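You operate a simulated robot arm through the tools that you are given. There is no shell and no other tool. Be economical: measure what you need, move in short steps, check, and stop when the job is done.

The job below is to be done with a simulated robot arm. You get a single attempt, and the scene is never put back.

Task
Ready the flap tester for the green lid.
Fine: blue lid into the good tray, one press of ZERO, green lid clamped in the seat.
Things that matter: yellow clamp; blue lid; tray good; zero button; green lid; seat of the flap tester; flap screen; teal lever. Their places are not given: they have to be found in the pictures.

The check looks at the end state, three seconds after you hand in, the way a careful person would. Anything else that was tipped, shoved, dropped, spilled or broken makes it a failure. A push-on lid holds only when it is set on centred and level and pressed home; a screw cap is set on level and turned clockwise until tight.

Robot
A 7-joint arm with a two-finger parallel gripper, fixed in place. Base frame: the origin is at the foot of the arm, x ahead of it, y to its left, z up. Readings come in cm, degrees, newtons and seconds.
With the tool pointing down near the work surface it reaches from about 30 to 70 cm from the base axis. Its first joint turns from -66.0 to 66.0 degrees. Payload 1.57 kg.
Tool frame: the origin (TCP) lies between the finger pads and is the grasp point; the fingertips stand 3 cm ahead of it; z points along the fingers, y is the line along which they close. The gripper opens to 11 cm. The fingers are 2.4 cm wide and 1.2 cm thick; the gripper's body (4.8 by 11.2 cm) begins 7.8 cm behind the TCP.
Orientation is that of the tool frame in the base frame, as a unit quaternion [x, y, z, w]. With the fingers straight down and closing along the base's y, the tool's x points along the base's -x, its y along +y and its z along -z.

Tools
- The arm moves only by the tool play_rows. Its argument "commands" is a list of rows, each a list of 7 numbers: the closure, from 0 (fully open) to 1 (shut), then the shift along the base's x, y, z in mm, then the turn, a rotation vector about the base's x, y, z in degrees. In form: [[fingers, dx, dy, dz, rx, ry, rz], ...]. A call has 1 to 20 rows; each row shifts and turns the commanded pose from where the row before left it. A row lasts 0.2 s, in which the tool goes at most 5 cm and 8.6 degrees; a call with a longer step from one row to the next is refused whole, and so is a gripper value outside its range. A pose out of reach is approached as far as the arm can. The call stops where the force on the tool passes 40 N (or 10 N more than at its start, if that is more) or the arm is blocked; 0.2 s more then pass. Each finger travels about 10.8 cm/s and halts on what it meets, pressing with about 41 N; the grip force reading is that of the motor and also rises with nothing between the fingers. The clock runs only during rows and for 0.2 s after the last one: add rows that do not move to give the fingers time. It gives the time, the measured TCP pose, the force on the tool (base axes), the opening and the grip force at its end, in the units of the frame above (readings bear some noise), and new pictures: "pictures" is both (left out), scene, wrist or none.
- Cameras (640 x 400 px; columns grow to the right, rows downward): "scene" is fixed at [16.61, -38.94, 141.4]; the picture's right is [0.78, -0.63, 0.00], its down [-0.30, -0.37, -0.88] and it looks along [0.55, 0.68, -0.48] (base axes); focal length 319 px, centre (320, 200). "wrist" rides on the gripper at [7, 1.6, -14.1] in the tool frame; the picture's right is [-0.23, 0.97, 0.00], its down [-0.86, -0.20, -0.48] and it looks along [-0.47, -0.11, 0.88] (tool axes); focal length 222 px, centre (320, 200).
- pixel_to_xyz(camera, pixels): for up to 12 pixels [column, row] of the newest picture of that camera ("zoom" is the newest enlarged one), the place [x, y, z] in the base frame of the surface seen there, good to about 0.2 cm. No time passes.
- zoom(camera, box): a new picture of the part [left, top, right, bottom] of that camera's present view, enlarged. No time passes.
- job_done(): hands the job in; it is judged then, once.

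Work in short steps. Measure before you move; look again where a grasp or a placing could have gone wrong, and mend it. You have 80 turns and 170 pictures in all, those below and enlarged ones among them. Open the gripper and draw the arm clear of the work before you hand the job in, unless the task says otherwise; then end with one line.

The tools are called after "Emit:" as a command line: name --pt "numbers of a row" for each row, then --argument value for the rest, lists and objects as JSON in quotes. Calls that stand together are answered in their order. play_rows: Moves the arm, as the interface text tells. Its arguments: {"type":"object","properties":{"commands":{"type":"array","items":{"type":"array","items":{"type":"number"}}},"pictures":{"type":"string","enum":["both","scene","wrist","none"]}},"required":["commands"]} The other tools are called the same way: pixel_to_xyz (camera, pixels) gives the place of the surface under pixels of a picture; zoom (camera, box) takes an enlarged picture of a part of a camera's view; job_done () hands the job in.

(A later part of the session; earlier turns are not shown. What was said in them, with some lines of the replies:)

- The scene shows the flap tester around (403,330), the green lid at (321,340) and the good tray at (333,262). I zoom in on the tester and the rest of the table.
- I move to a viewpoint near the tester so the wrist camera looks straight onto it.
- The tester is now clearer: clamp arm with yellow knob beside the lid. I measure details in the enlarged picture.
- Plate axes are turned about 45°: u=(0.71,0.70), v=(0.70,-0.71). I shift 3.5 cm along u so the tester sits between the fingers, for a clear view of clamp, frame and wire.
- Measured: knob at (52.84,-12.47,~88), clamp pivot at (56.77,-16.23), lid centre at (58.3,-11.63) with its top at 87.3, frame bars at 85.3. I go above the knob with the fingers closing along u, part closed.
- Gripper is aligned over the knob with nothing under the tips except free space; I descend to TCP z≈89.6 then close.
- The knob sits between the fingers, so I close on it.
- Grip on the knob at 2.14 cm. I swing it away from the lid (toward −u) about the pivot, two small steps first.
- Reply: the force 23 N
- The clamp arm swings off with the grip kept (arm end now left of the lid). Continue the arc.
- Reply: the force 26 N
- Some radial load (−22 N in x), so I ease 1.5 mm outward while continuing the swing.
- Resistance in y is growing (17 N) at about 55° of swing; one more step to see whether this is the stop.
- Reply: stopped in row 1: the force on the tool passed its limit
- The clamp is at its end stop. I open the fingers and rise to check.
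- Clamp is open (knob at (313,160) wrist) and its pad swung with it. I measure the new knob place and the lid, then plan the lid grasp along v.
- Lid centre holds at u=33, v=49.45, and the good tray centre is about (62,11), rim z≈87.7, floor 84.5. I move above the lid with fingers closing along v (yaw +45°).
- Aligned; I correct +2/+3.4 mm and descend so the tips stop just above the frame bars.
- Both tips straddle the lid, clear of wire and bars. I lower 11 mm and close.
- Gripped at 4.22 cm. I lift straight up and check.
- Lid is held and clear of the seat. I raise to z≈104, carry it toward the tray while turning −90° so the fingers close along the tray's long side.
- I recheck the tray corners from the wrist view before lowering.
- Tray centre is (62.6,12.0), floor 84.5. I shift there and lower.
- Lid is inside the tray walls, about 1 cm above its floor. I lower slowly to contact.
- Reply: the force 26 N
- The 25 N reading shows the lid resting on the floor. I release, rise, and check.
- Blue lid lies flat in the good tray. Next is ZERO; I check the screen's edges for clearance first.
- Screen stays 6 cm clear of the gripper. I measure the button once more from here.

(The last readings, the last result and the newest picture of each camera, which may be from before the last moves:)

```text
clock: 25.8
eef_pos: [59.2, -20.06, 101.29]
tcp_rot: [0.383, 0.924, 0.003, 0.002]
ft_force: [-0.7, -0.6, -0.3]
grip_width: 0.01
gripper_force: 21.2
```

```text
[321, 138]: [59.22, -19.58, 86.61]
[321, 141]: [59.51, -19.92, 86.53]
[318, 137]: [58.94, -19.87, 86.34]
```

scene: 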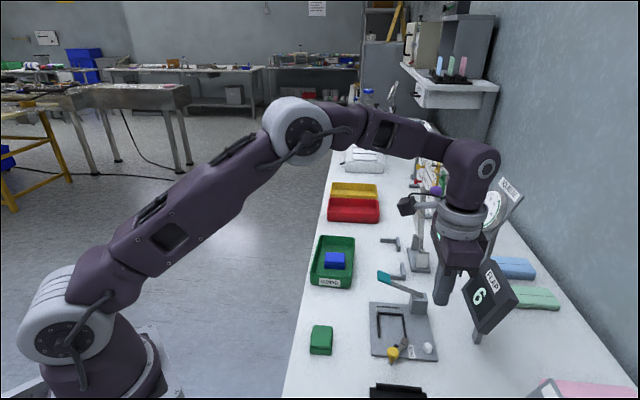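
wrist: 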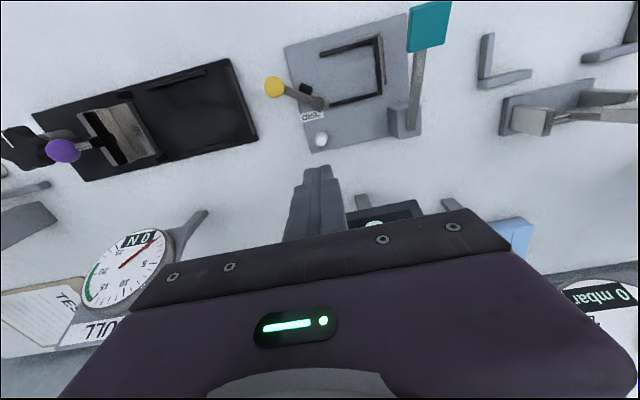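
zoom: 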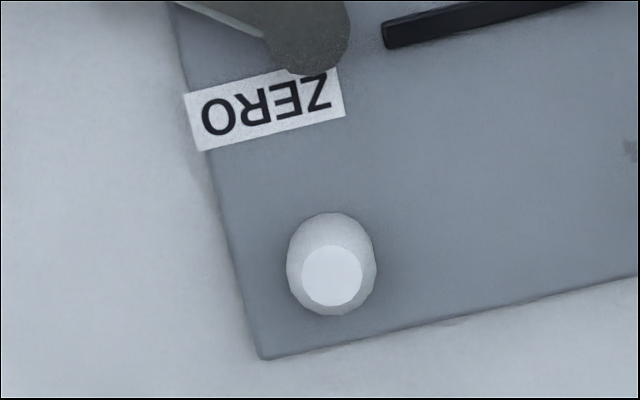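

Button top at about (59.3,-19.8,86.6). I centre and go down to 1 cm above it.

Emit:
play_rows --pt "1 1 2.5 -30 0 0 0" --pt "1 0 0 -40 0 0 0" --pt "1 0 0 -37 0 0 0" --pt "1 0 0 0 0 0 0"

Emit:
zoom --camera "scene" --box '[390, 300, 470, 370]'

```text
clock: 26.8
eef_pos: [59.6, -19.69, 90.71]
tcp_rot: [0.382, 0.924, 0.003, 0.003]
ft_force: [0.0, 0.2, 0.3]
grip_width: 0.0
gripper_force: 21.4
```

scene: 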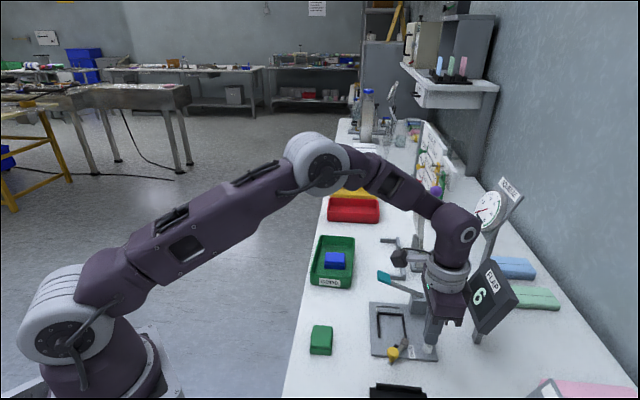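
wrist: 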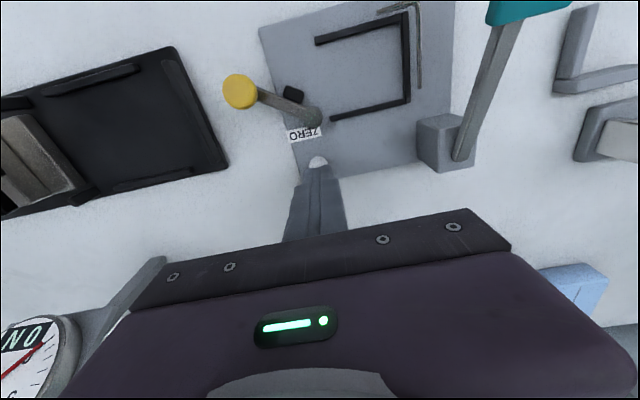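

```text
5.71 times, centred on (430, 335) of scene
```

zoom: 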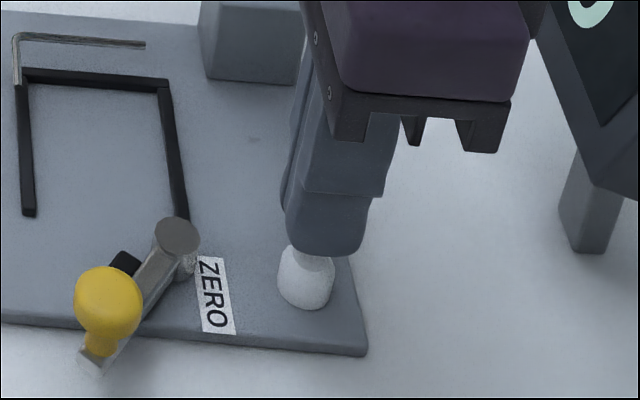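

The tip sits about 4 mm to the right of the button centre in the scene view; I shift it back and press down gently.

Emit:
play_rows --pt "1 -3.5 0 0 0 0 0" --pt "1 0 0 -5 0 0 0" --pt "1 0 0 -4 0 0 0" --pt "1 0 0 -3 0 0 0" --pt "1 0 0 -2 0 0 0"

Emit:
zoom --camera "scene" --box '[390, 260, 530, 370]'

```text
clock: 28.0
eef_pos: [58.99, -19.61, 89.26]
tcp_rot: [0.383, 0.924, 0.004, 0.004]
ft_force: [-1.0, -1.3, 1.4]
grip_width: 0.0
gripper_force: 21.1
```

scene: 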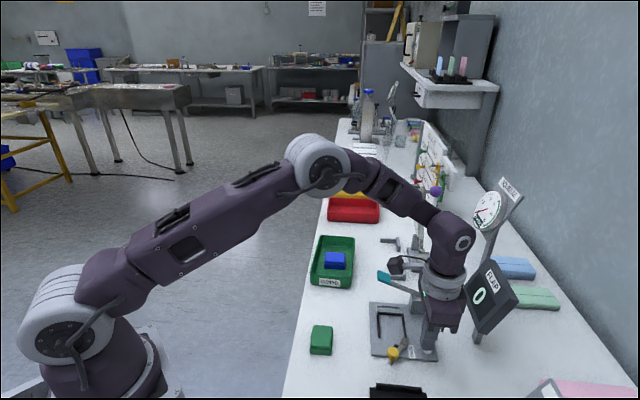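
wrist: 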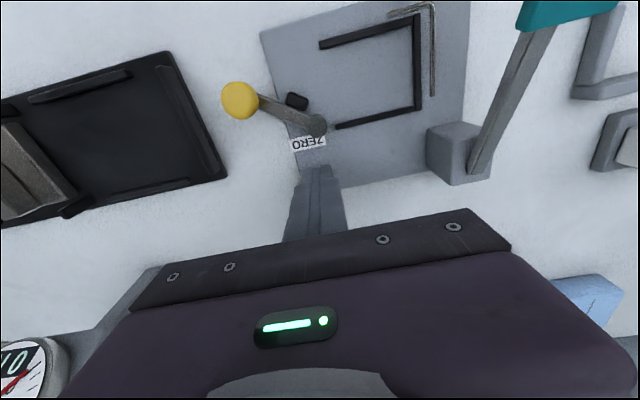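

```text
3.64 times, centred on (460, 315) of scene
```

zoom: 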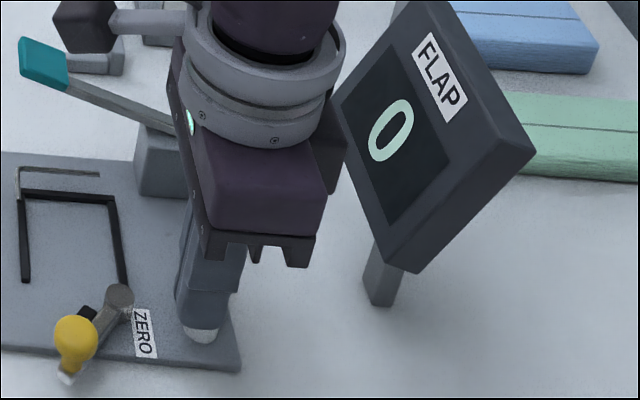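

The screen reads 0 after the single press. I rise straight up and travel to view the green lid, turning to yaw +45° on the way.

Emit:
play_rows --pt "1 0 0 20 0 0 0" --pt "1 0 0 45 0 0 0" --pt "1 0 0 45 0 0 0" --pt "0.5 -5 5 45 0 0 7.5" --pt "0.4 -20 6 20 0 0 7.5" --pt "0.4 -20 6 0 0 0 7.5" --pt "0.4 -20 6 0 0 0 7.5" --pt "0.4 -20 6 0 0 0 7.5" --pt "0.4 -20 6 0 0 0 7.5" --pt "0.4 -20 6 0 0 0 7.5" --pt "0.4 -20 6 0 0 0 7.5" --pt "0.4 -20 6 0 0 0 7.5" --pt "0.4 -20 6 0 0 0 7.5" --pt "0.4 -20 6 0 0 0 7.5" --pt "0.4 0 0 0 0 0 7.5" --pt "0.4 0 0 0 0 0 0"

Emit:
zoom --camera "scene" --box '[360, 260, 520, 370]'

```text
clock: 31.4
eef_pos: [38.36, -13.38, 106.46]
tcp_rot: [-0.383, 0.924, 0.005, -0.001]
ft_force: [0.3, -1.0, 1.1]
grip_width: 6.59
gripper_force: 0.1
```

scene: 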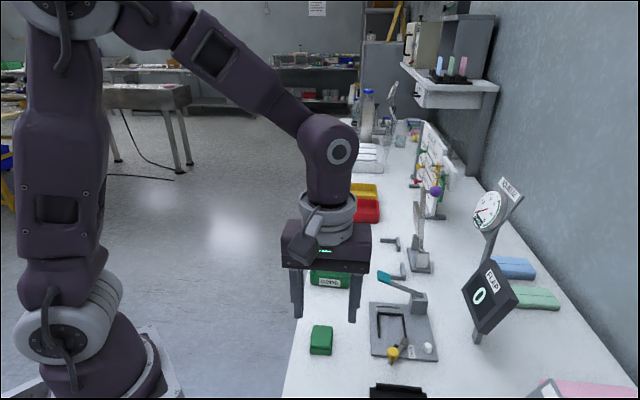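
wrist: 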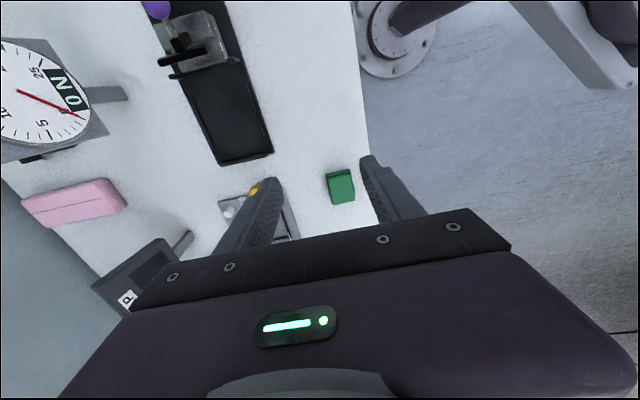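

```text
3.64 times, centred on (440, 315) of scene
```

zoom: 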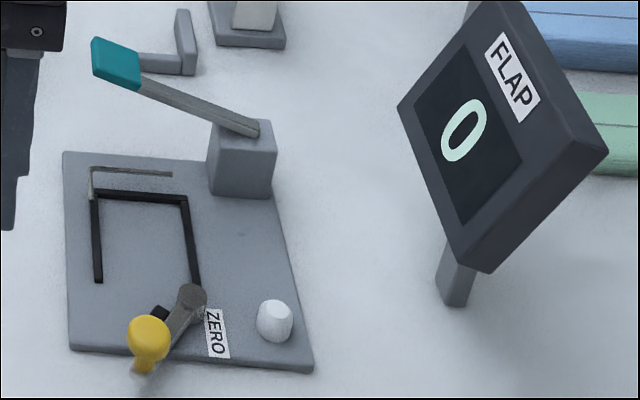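

Screen holds 0. I enlarge the green lid to measure its pose.

Emit:
zoom --camera "wrist" --box '[308, 155, 372, 215]'

Emit:
zoom --camera "scene" --box '[296, 315, 344, 365]'

```text
6.67 times, centred on (340, 185) of wrist
```

zoom: 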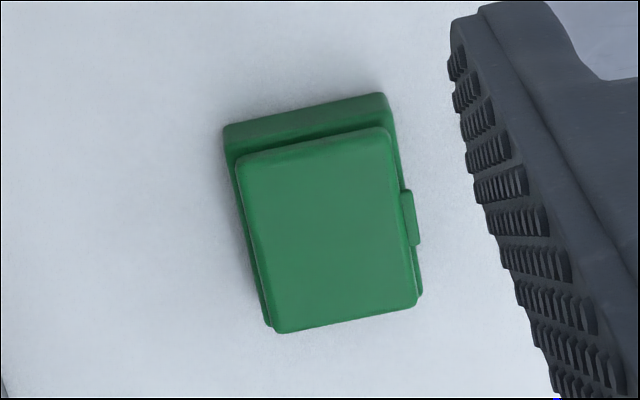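

```text
8.00 times, centred on (320, 340) of scene
```

zoom: 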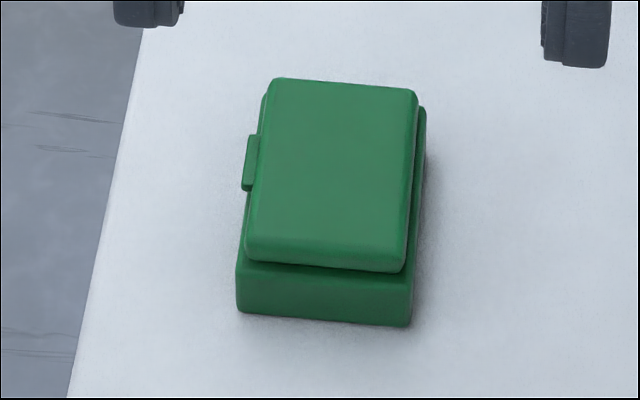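

Emit:
pixel_to_xyz --camera "zoom" --pixels '[[277, 87], [410, 97], [397, 262], [254, 250], [330, 170], [240, 270], [240, 305], [408, 280], [408, 318], [424, 112], [250, 165], [325, 290]]'

Emit:
pixel_to_xyz --camera "wrist" --pixels '[[328.5, 178.5], [350, 175], [353.8, 199], [334, 203.5], [341, 189], [327, 174], [349, 169.5]]'

```text
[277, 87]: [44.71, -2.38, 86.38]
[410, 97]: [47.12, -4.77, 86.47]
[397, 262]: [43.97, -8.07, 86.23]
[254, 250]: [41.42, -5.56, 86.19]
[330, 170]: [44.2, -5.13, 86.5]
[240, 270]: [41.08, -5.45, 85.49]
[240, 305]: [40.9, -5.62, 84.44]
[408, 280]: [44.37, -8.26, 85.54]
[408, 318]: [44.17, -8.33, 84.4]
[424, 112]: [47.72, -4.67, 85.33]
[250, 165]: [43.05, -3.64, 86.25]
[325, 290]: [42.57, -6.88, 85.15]
```

```text
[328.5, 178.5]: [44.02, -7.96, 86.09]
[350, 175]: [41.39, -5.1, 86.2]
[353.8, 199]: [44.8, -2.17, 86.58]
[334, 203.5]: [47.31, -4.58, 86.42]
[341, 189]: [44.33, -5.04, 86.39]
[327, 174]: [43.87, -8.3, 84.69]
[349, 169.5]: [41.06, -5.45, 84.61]
```

Green lid is aligned with the seat (45°), tab on the −v side like the blue one, centre ≈(44.4,-5.16). I go above it.

Emit:
play_rows --pt "0.4 20 27 -10 0 0 0" --pt "0.4 20 27 -30 0 0 0" --pt "0.4 19.5 27.5 -40 0 0 0" --pt "0.4 0 0 -35 0 0 0" --pt "0.4 0 0 0 0 0 0"

Emit:
zoom --camera "scene" --box '[280, 295, 376, 365]'

```text
refused: row 3 steps farther than a row can; nothing moved
```

```text
5.71 times, centred on (328, 330) of scene
```

zoom: 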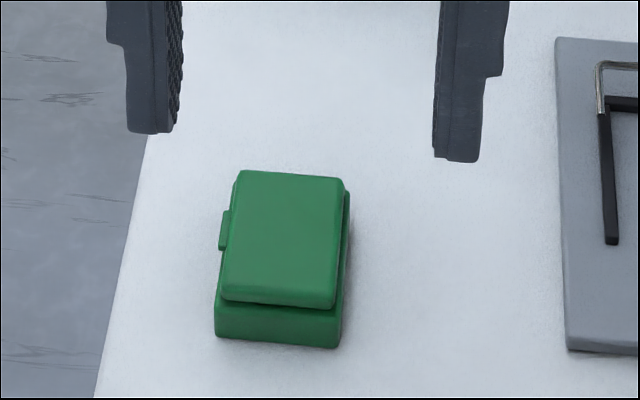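

The third row was too long; I resend with smaller steps.

Emit:
play_rows --pt "0.4 20 27 -10 0 0 0" --pt "0.4 20 27 -20 0 0 0" --pt "0.4 19.5 27.5 -20 0 0 0" --pt "0.4 0 0 -40 0 0 0" --pt "0.4 0 0 -25 0 0 0" --pt "0.4 0 0 0 0 0 0"

Emit:
zoom --camera "scene" --box '[280, 295, 376, 365]'

```text
clock: 32.8
eef_pos: [44.4, -5.01, 95.16]
tcp_rot: [-0.383, 0.924, 0.003, 0.0]
ft_force: [-0.1, 0.2, 0.7]
grip_width: 6.58
gripper_force: 0.1
```

scene: 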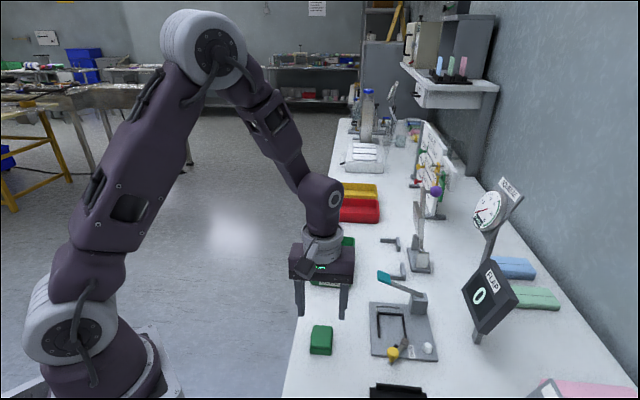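
wrist: 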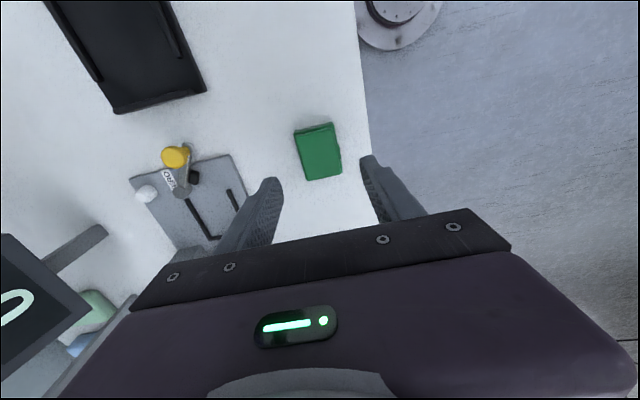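

```text
5.71 times, centred on (328, 330) of scene
```

zoom: 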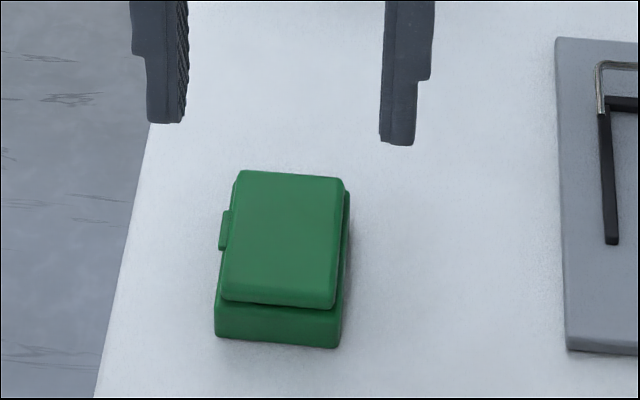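

Well centred. I correct (-1,-2 mm), lower to TCP z≈87.8 and close.

Emit:
play_rows --pt "0.4 -1 -2 -35 0 0 0" --pt "0.4 0 0 -28 0 0 0" --pt "0.4 0 0 -10 0 0 0" --pt "0.4 0 0 0 0 0 0" --pt "0.6 0 0 0 0 0 0" --pt "0.8 0 0 0 0 0 0" --pt "1 0 0 0 0 0 0" --pt "1 0 0 0 0 0 0"

Emit:
zoom --camera "scene" --box '[280, 295, 376, 365]'

```text
clock: 34.6
eef_pos: [44.45, -5.09, 87.99]
tcp_rot: [-0.383, 0.924, 0.004, 0.0]
ft_force: [0.5, 0.2, 1.0]
grip_width: 4.21
gripper_force: 41.3
```

scene: 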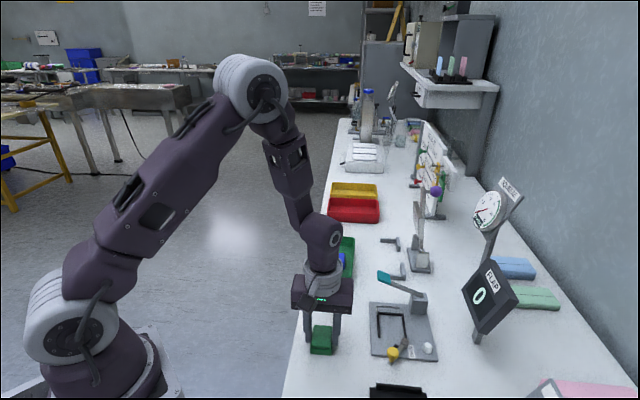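
wrist: 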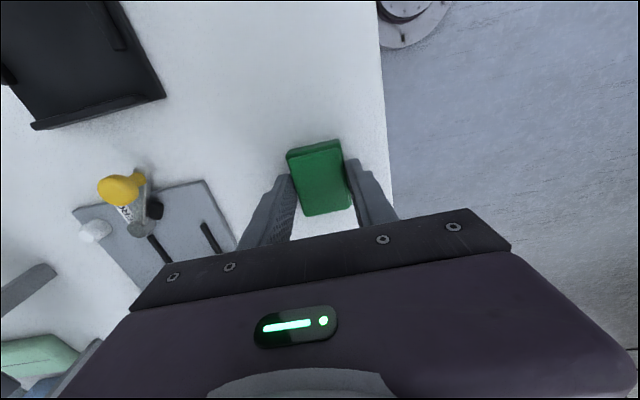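

```text
5.71 times, centred on (328, 330) of scene
```

zoom: 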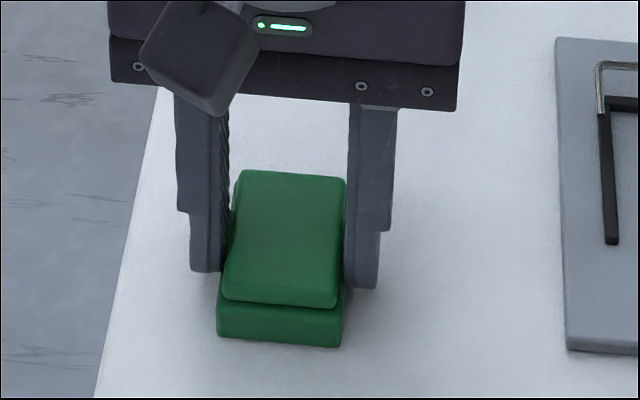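

The lid sits in the fingers exactly as the blue one did (same wrist-pixel corners), so the seat TCP target is (58.12,-11.82). I lift and carry it over.

Emit:
play_rows --pt "1 0 0 20 0 0 0" --pt "1 0 0 45 0 0 0" --pt "1 0 0 45 0 0 0" --pt "1 27 -13 0 0 0 0" --pt "1 27 -13 0 0 0 0" --pt "1 27 -13 0 0 0 0" --pt "1 27 -14 0 0 0 0" --pt "1 27 -14 0 0 0 0" --pt "1 0 0 0 0 0 0" --pt "1 0 0 0 0 0 0"

```text
clock: 36.8
eef_pos: [57.85, -11.99, 98.73]
tcp_rot: [-0.383, 0.924, 0.005, 0.0]
ft_force: [0.7, 0.3, -0.5]
grip_width: 4.21
gripper_force: 41.0
```

scene: 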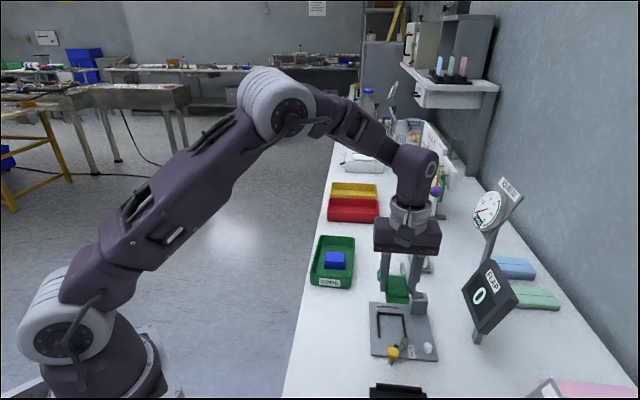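
wrist: 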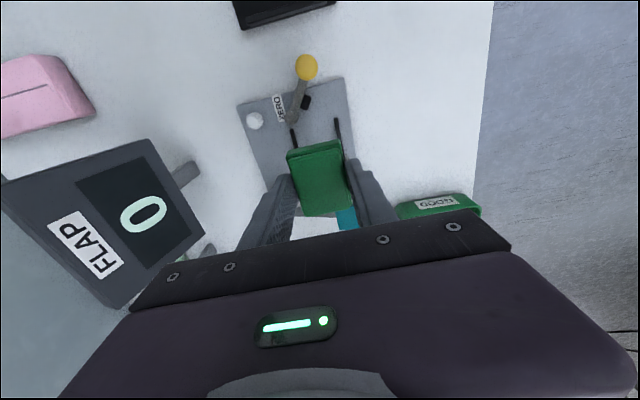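

I correct slightly and lower to about 1 cm above the seat.

Emit:
play_rows --pt "1 2 1.2 -40 0 0 0" --pt "1 0 0 -30 0 0 0" --pt "1 0 0 -8 0 0 0" --pt "1 0 0 0 0 0 0" --pt "1 0 0 0 0 0 0"

Emit:
zoom --camera "scene" --box '[350, 270, 446, 350]'

Emit:
zoom --camera "wrist" --box '[260, 110, 390, 230]'

```text
clock: 38.0
eef_pos: [57.92, -11.89, 90.74]
tcp_rot: [-0.382, 0.924, 0.005, 0.0]
ft_force: [-0.1, -0.1, 0.3]
grip_width: 4.2
gripper_force: 40.6
```

scene: 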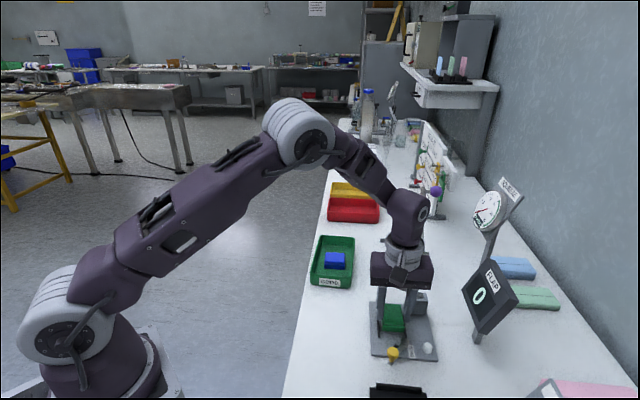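
wrist: 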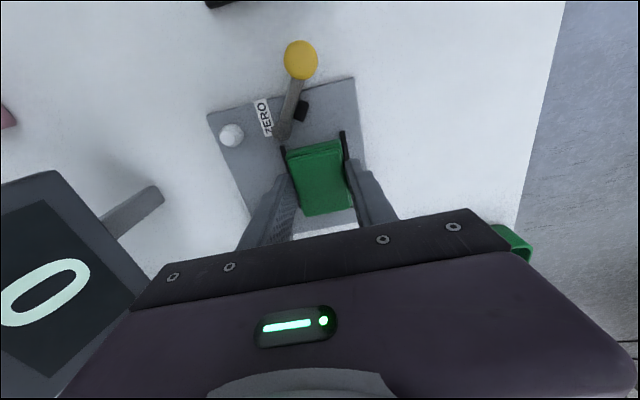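

```text
5.00 times, centred on (398, 310) of scene
```

zoom: 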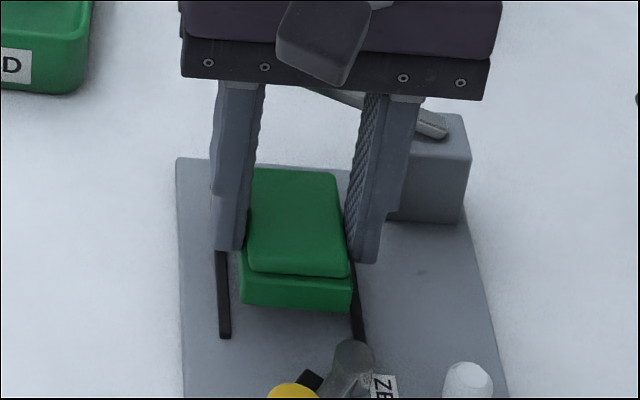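

```text
3.33 times, centred on (325, 170) of wrist
```

zoom: 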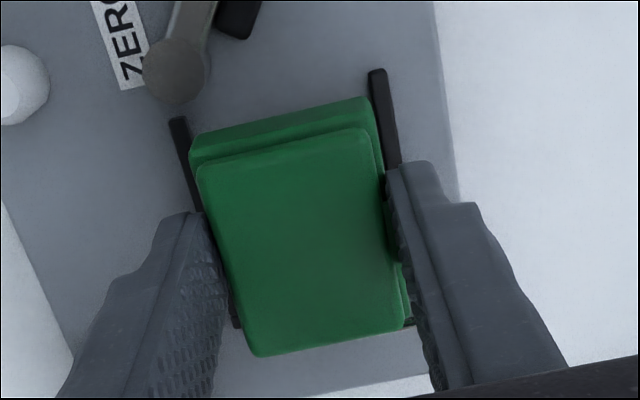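

Lid is centred between the bars. I lower gently to contact.

Emit:
play_rows --pt "1 0.8 0.8 -8 0 0 0" --pt "1 0 0 -5 0 0 0" --pt "1 0 0 -3 0 0 0" --pt "1 0 0 -2 0 0 0" --pt "1 0 0 0 0 0 0" --pictures "none"

```text
clock: 39.2
eef_pos: [58.0, -11.72, 89.09]
tcp_rot: [-0.383, 0.924, 0.004, -0.001]
ft_force: [-0.2, -0.1, -0.2]
grip_width: 4.23
gripper_force: 40.5
```

Emit:
play_rows --pt "1 0 0 -1.5 0 0 0" --pt "1 0 0 -1.5 0 0 0" --pt "1 0 0 0 0 0 0" --pictures "none"

```text
clock: 40.0
eef_pos: [58.03, -11.66, 88.91]
tcp_rot: [-0.383, 0.924, 0.004, -0.001]
ft_force: [-0.8, -0.1, 0.6]
grip_width: 4.23
gripper_force: 41.8
```

No contact force yet at z 88.9; I lower a little more and look.

Emit:
play_rows --pt "1 0 0 -1.5 0 0 0" --pt "1 0 0 -1 0 0 0" --pt "1 0 0 0 0 0 0" --pictures "wrist"

Emit:
zoom --camera "scene" --box '[350, 270, 446, 350]'

```text
clock: 40.8
eef_pos: [57.99, -11.66, 88.68]
tcp_rot: [-0.382, 0.924, 0.003, 0.0]
ft_force: [-0.2, -1.9, 10.1]
grip_width: 4.22
gripper_force: 40.9
```

wrist: 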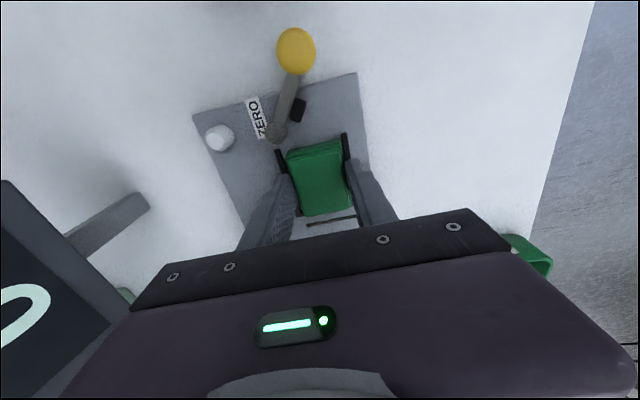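

```text
5.00 times, centred on (398, 310) of scene
```

zoom: 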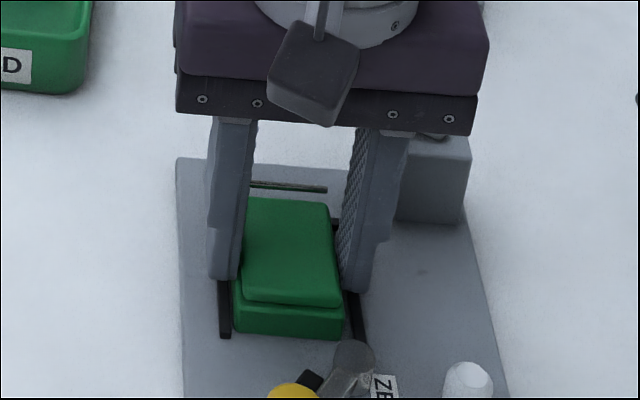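

Contact at z 88.68 (10 N). The lid is ~2 mm toward −v compared with the blue one, so I raise 1 mm, shift +v 2 mm, and set it down again.

Emit:
play_rows --pt "1 0 0 2 0 0 0" --pt "1 1.5 -1.2 0 0 0 0" --pt "1 0 0 -2 0 0 0" --pt "1 0 0 0 0 0 0" --pictures "none"

Emit:
zoom --camera "scene" --box '[350, 270, 446, 350]'

```text
clock: 41.8
eef_pos: [58.26, -11.89, 88.68]
tcp_rot: [-0.383, 0.924, 0.004, -0.001]
ft_force: [-2.7, 0.9, 7.1]
grip_width: 4.19
gripper_force: 41.2
```

```text
5.00 times, centred on (398, 310) of scene
```

zoom: 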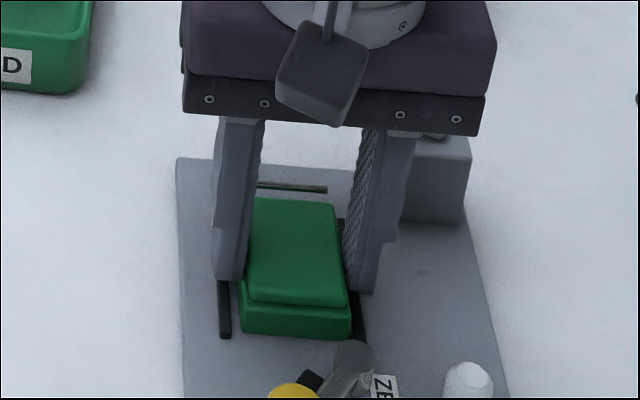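

Now within ~1.5 mm on the other side; I nudge back 0.8 mm, release and rise.

Emit:
play_rows --pt "1 0 0 1 0 0 0" --pt "1 -0.7 0.7 0 0 0 0" --pt "1 0 0 -1 0 0 0" --pt "0.8 0 0 0 0 0 0" --pt "0.45 0 0 0 0 0 0" --pt "0.4 0 0 0 0 0 0" --pt "0.4 0 0 20 0 0 0" --pt "0.4 0 0 40 0 0 0" --pt "0.4 0 0 40 0 0 0" --pt "0.4 -20 -10 20 0 0 -7" --pt "0.4 -20 -10 0 0 0 -7" --pt "0.4 -15 -10 0 0 0 -7" --pt "0.4 -15 -10 0 0 0 -7" --pt "0.4 0 0 0 0 0 0"

Emit:
zoom --camera "scene" --box '[350, 270, 446, 370]'

```text
clock: 44.8
eef_pos: [51.28, -16.03, 100.65]
tcp_rot: [-0.147, 0.989, 0.004, 0.001]
ft_force: [0.4, 0.0, 0.0]
grip_width: 6.59
gripper_force: 0.1
```

scene: 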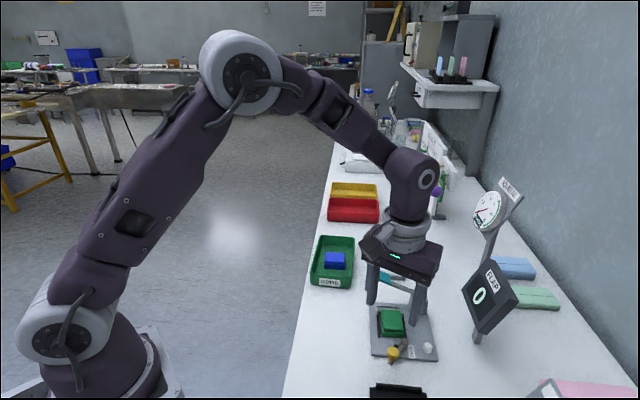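
wrist: 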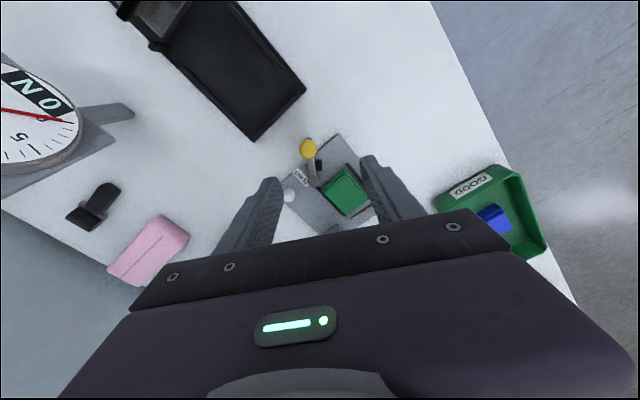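

```text
4.00 times, centred on (398, 320) of scene
```

zoom: 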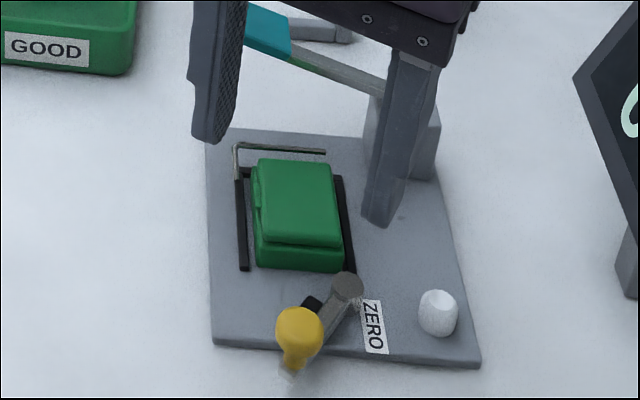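

Green lid sits flat inside the bars. Now back to the clamp knob, at the same pose where I released it (51.14,-17.49).

Emit:
play_rows --pt "0.62 -1.4 -14.5 -30 0 0 0" --pt "0.62 0 0 -30 0 0 0" --pt "0.62 0 0 0 0 0 0"

Emit:
zoom --camera "scene" --box '[350, 290, 446, 370]'

```text
clock: 45.6
eef_pos: [50.94, -17.47, 94.57]
tcp_rot: [-0.148, 0.989, 0.004, 0.0]
ft_force: [-0.1, -0.6, -0.3]
grip_width: 4.18
gripper_force: 0.0
```

scene: 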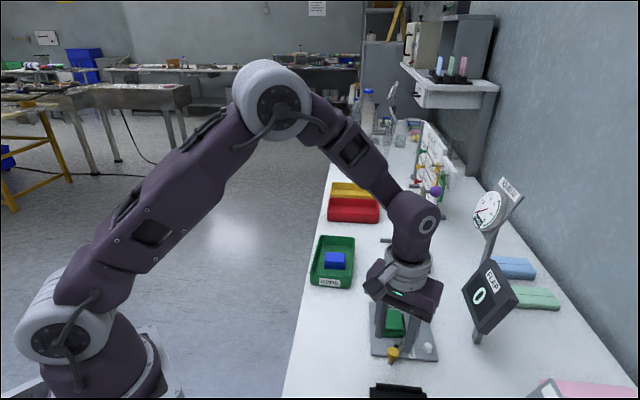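
wrist: 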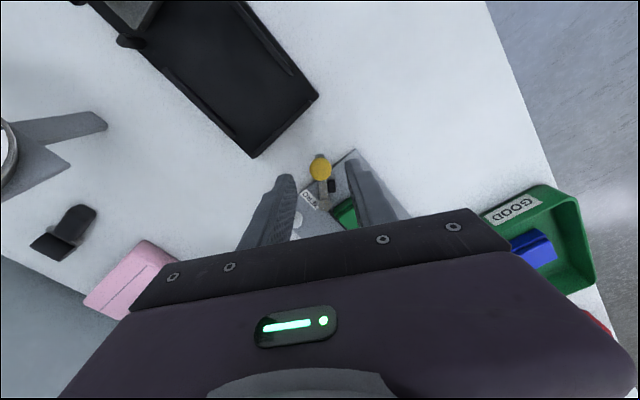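

```text
5.00 times, centred on (398, 330) of scene
```

zoom: 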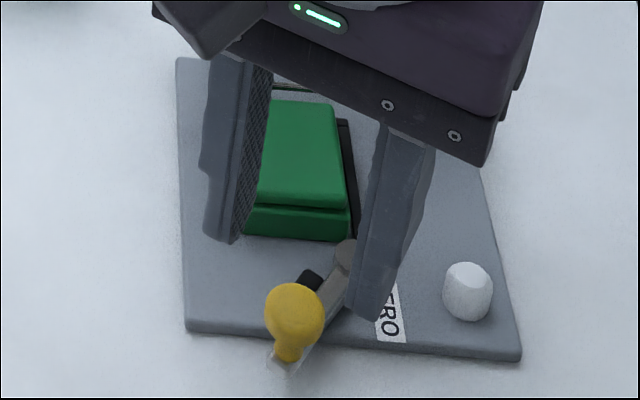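

Knob is between the fingers in the wrist view. I descend and close on it.

Emit:
play_rows --pt "0.62 0.5 0 -30 0 0 0" --pt "0.62 0 0 -18 0 0 0" --pt "0.62 0 0 0 0 0 0" --pt "0.8 0 0 0 0 0 0" --pt "0.9 0 0 0 0 0 0" --pt "1 0 0 0 0 0 0" --pt "1 0 0 0 0 0 0" --pictures "wrist"

```text
clock: 47.2
eef_pos: [51.06, -17.3, 89.67]
tcp_rot: [-0.148, 0.989, 0.004, 0.0]
ft_force: [-0.6, -0.7, -4.5]
grip_width: 2.11
gripper_force: 34.5
```

wrist: 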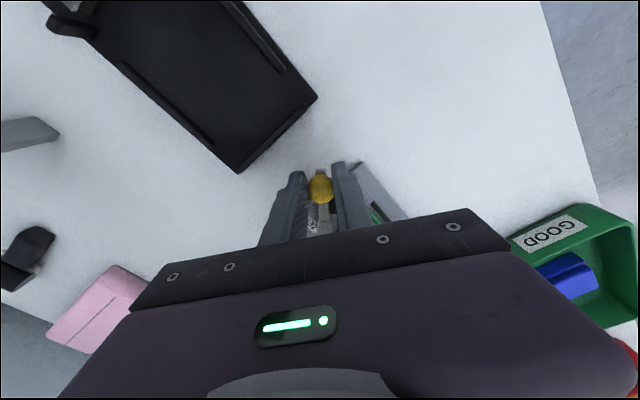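

Gripped at 2.11 cm. I swing the clamp back clockwise, first three steps.

Emit:
play_rows --pt "1 -2.3 7 0 0 0 -7" --pt "1 -1 7.3 0 0 0 -7" --pt "1 0.6 7.4 0 0 0 -7" --pt "1 0 0 0 0 0 0" --pictures "none"

```text
clock: 48.2
eef_pos: [51.03, -15.31, 89.87]
tcp_rot: [0.034, 0.999, 0.003, 0.005]
ft_force: [29.4, -4.0, -6.2]
grip_width: 2.13
gripper_force: 34.0
```

Radial load +29 N: my arc is ~2 mm too far out; I ease inward and continue.

Emit:
play_rows --pt "1 3.4 6.8 0 0 0 -7" --pt "1 2.8 6.8 0 0 0 -7" --pt "1 0 0 0 0 0 0" --pictures "none"

```text
clock: 49.0
eef_pos: [51.32, -13.89, 89.81]
tcp_rot: [0.158, 0.988, 0.004, 0.001]
ft_force: [13.6, -8.2, -6.7]
grip_width: 2.11
gripper_force: 34.2
```

Emit:
play_rows --pt "1 4 6 0 0 0 -7" --pt "1 4.3 5.8 0 0 0 -7" --pt "1 0 0 0 0 0 0"

Emit:
zoom --camera "scene" --box '[350, 290, 446, 370]'

```text
clock: 49.8
eef_pos: [52.01, -12.55, 89.82]
tcp_rot: [0.276, 0.961, 0.003, 0.001]
ft_force: [4.0, -3.2, -8.2]
grip_width: 2.13
gripper_force: 34.3
```

scene: 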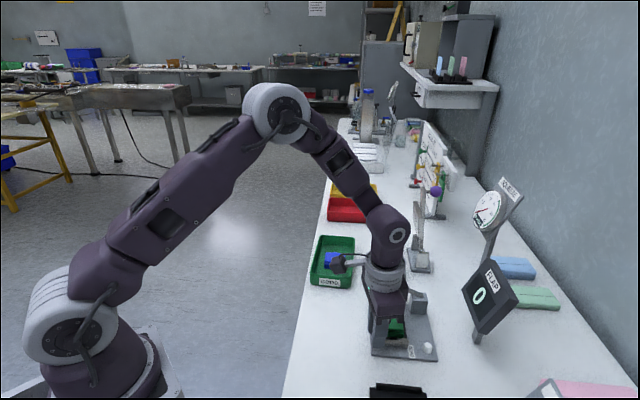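
wrist: 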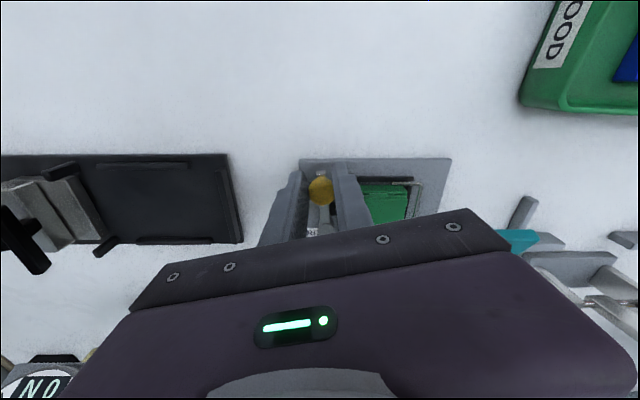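

```text
5.00 times, centred on (398, 330) of scene
```

zoom: 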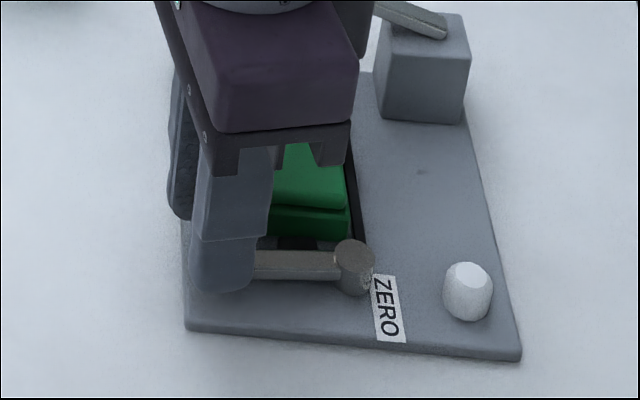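

Nearly back. I close the last few degrees in small steps, feeling for the stop.

Emit:
play_rows --pt "1 1.5 2 0 0 0 -2.5" --pt "1 1.7 2 0 0 0 -2.5" --pt "1 1.5 1.5 0 0 0 -2" --pt "1 0 0 0 0 0 0" --pictures "wrist"

Emit:
zoom --camera "wrist" --box '[270, 140, 460, 240]'

Emit:
zoom --camera "scene" --box '[350, 290, 446, 370]'

```text
clock: 50.8
eef_pos: [52.62, -12.21, 89.72]
tcp_rot: [0.334, 0.943, 0.002, 0.001]
ft_force: [-6.4, -10.2, 1.1]
grip_width: 2.13
gripper_force: 34.5
```

wrist: 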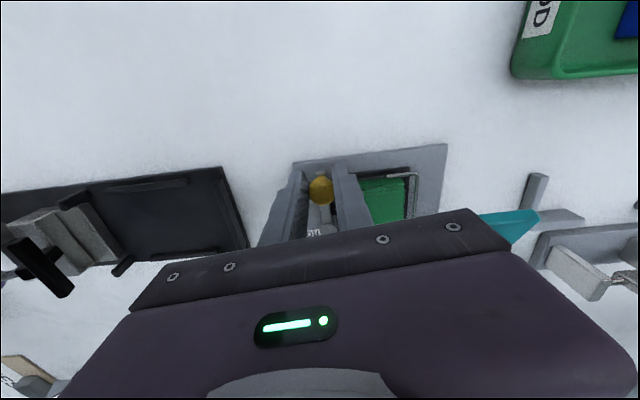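

```text
3.37 times, centred on (365, 190) of wrist
```

zoom: 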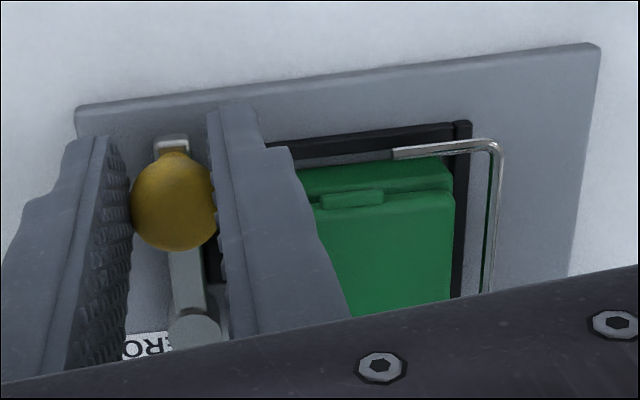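

```text
5.00 times, centred on (398, 330) of scene
```

zoom: 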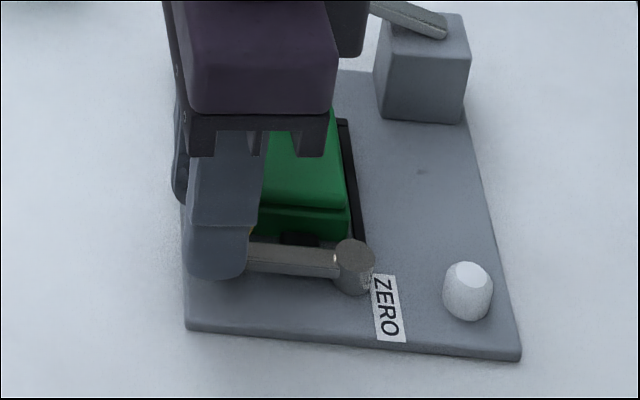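

The arm is alongside the lid with force just rising (−10 N). I push a bit further to seat it firmly.

Emit:
play_rows --pt "1 1 1 0 0 0 -1.5" --pt "1 1 1 0 0 0 -1.5" --pt "1 1 1 0 0 0 -1" --pt "1 0 0 0 0 0 0" --pictures "none"

```text
clock: 51.7
eef_pos: [52.63, -12.1, 89.88]
tcp_rot: [0.369, 0.929, 0.0, 0.0]
ft_force: [-7.8, -5.8, 6.6]
grip_width: 2.12
gripper_force: 34.9
stopped in row 4: the force on the tool passed its limit (the readings are from after the stop); the commanded pose is now the measured one
```

End stop reached, slightly past where it stood with the blue lid. I release, rise and check.

Emit:
play_rows --pt "0.8 0 0 0 0 0 0" --pt "0.65 0 0 0 0 0 0" --pt "0.65 0 0 0 0 0 0" --pt "0.65 0 0 30 0 0 0" --pt "0.65 0 0 40 0 0 0" --pt "0.4 -25 10 40 0 0 0" --pt "0.2 -40 10 20 0 0 0" --pt "0.2 -40 10 20 0 0 0" --pt "0.2 0 0 0 0 0 0"

Emit:
zoom --camera "scene" --box '[360, 260, 456, 370]'

Emit:
zoom --camera "scene" --box '[290, 220, 546, 380]'

```text
clock: 53.7
eef_pos: [41.96, -9.16, 104.86]
tcp_rot: [0.368, 0.93, 0.001, 0.0]
ft_force: [0.1, 0.3, -0.5]
grip_width: 8.81
gripper_force: 0.0
```

scene: 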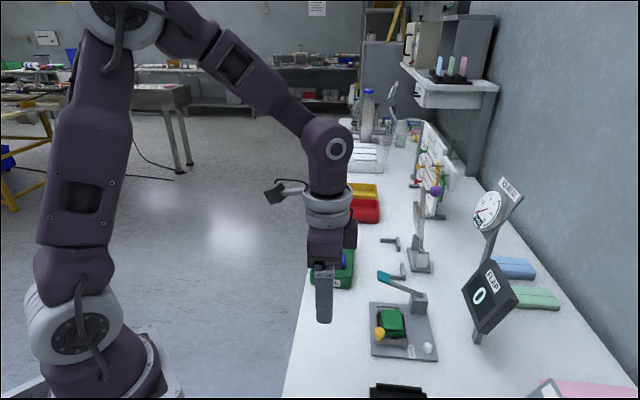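
wrist: 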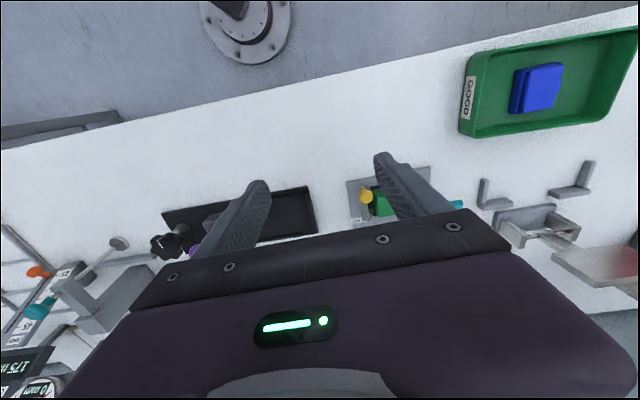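

```text
3.64 times, centred on (408, 315) of scene
```

zoom: 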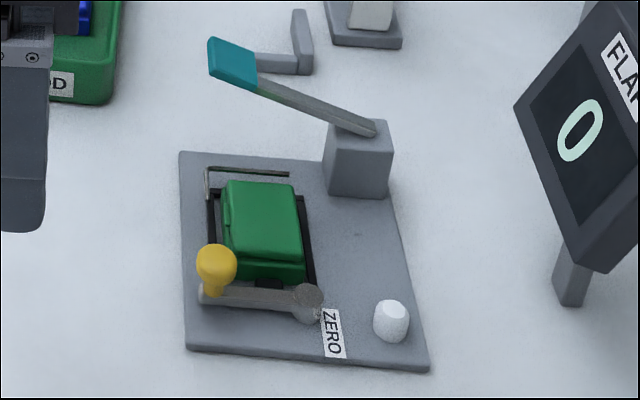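

```text
2.50 times, centred on (418, 300) of scene
```

zoom: 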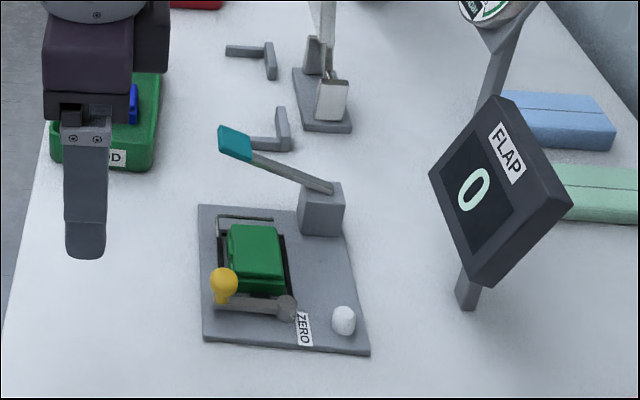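

The clamp and lid match the starting state with the green lid in place of the blue one, the screen reads 0 and the lever is unmoved. I draw the arm clear with the gripper open.

Emit:
play_rows --pt "0 -20 20 35 0 0 0" --pt "0 -20 30 30 0 0 0" --pt "0 -20 35 30 0 0 0" --pt "0 -20 35 30 0 0 0" --pt "0 0 0 0 0 0 0" --pictures "scene"

```text
refused: row 3 steps farther than a row can; nothing moved
```

Row 3 was slightly too long; I resend with smaller steps.

Emit:
play_rows --pt "0 -15 20 30 0 0 0" --pt "0 -15 25 30 0 0 0" --pt "0 -15 25 30 0 0 0" --pt "0 -15 25 30 0 0 0" --pt "0 0 0 0 0 0 0" --pictures "scene"

```text
clock: 54.9
eef_pos: [36.3, 0.38, 117.15]
tcp_rot: [0.368, 0.93, 0.0, 0.001]
ft_force: [-0.6, 0.0, 0.0]
grip_width: 10.98
gripper_force: 0.1
```

scene: 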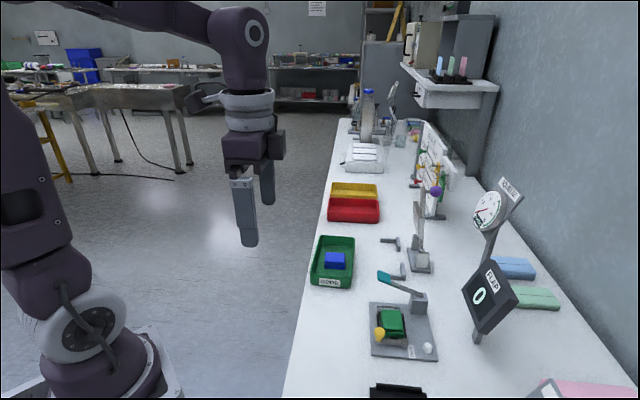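

The arm is clear, the gripper is open, and everything is in place, so I hand in.

Emit:
job_done

```text
The job is handed in.
```

The flap tester is ready: the blue lid lies in the good tray, ZERO was pressed once and the screen reads 0, and the green lid is clamped in the seat.
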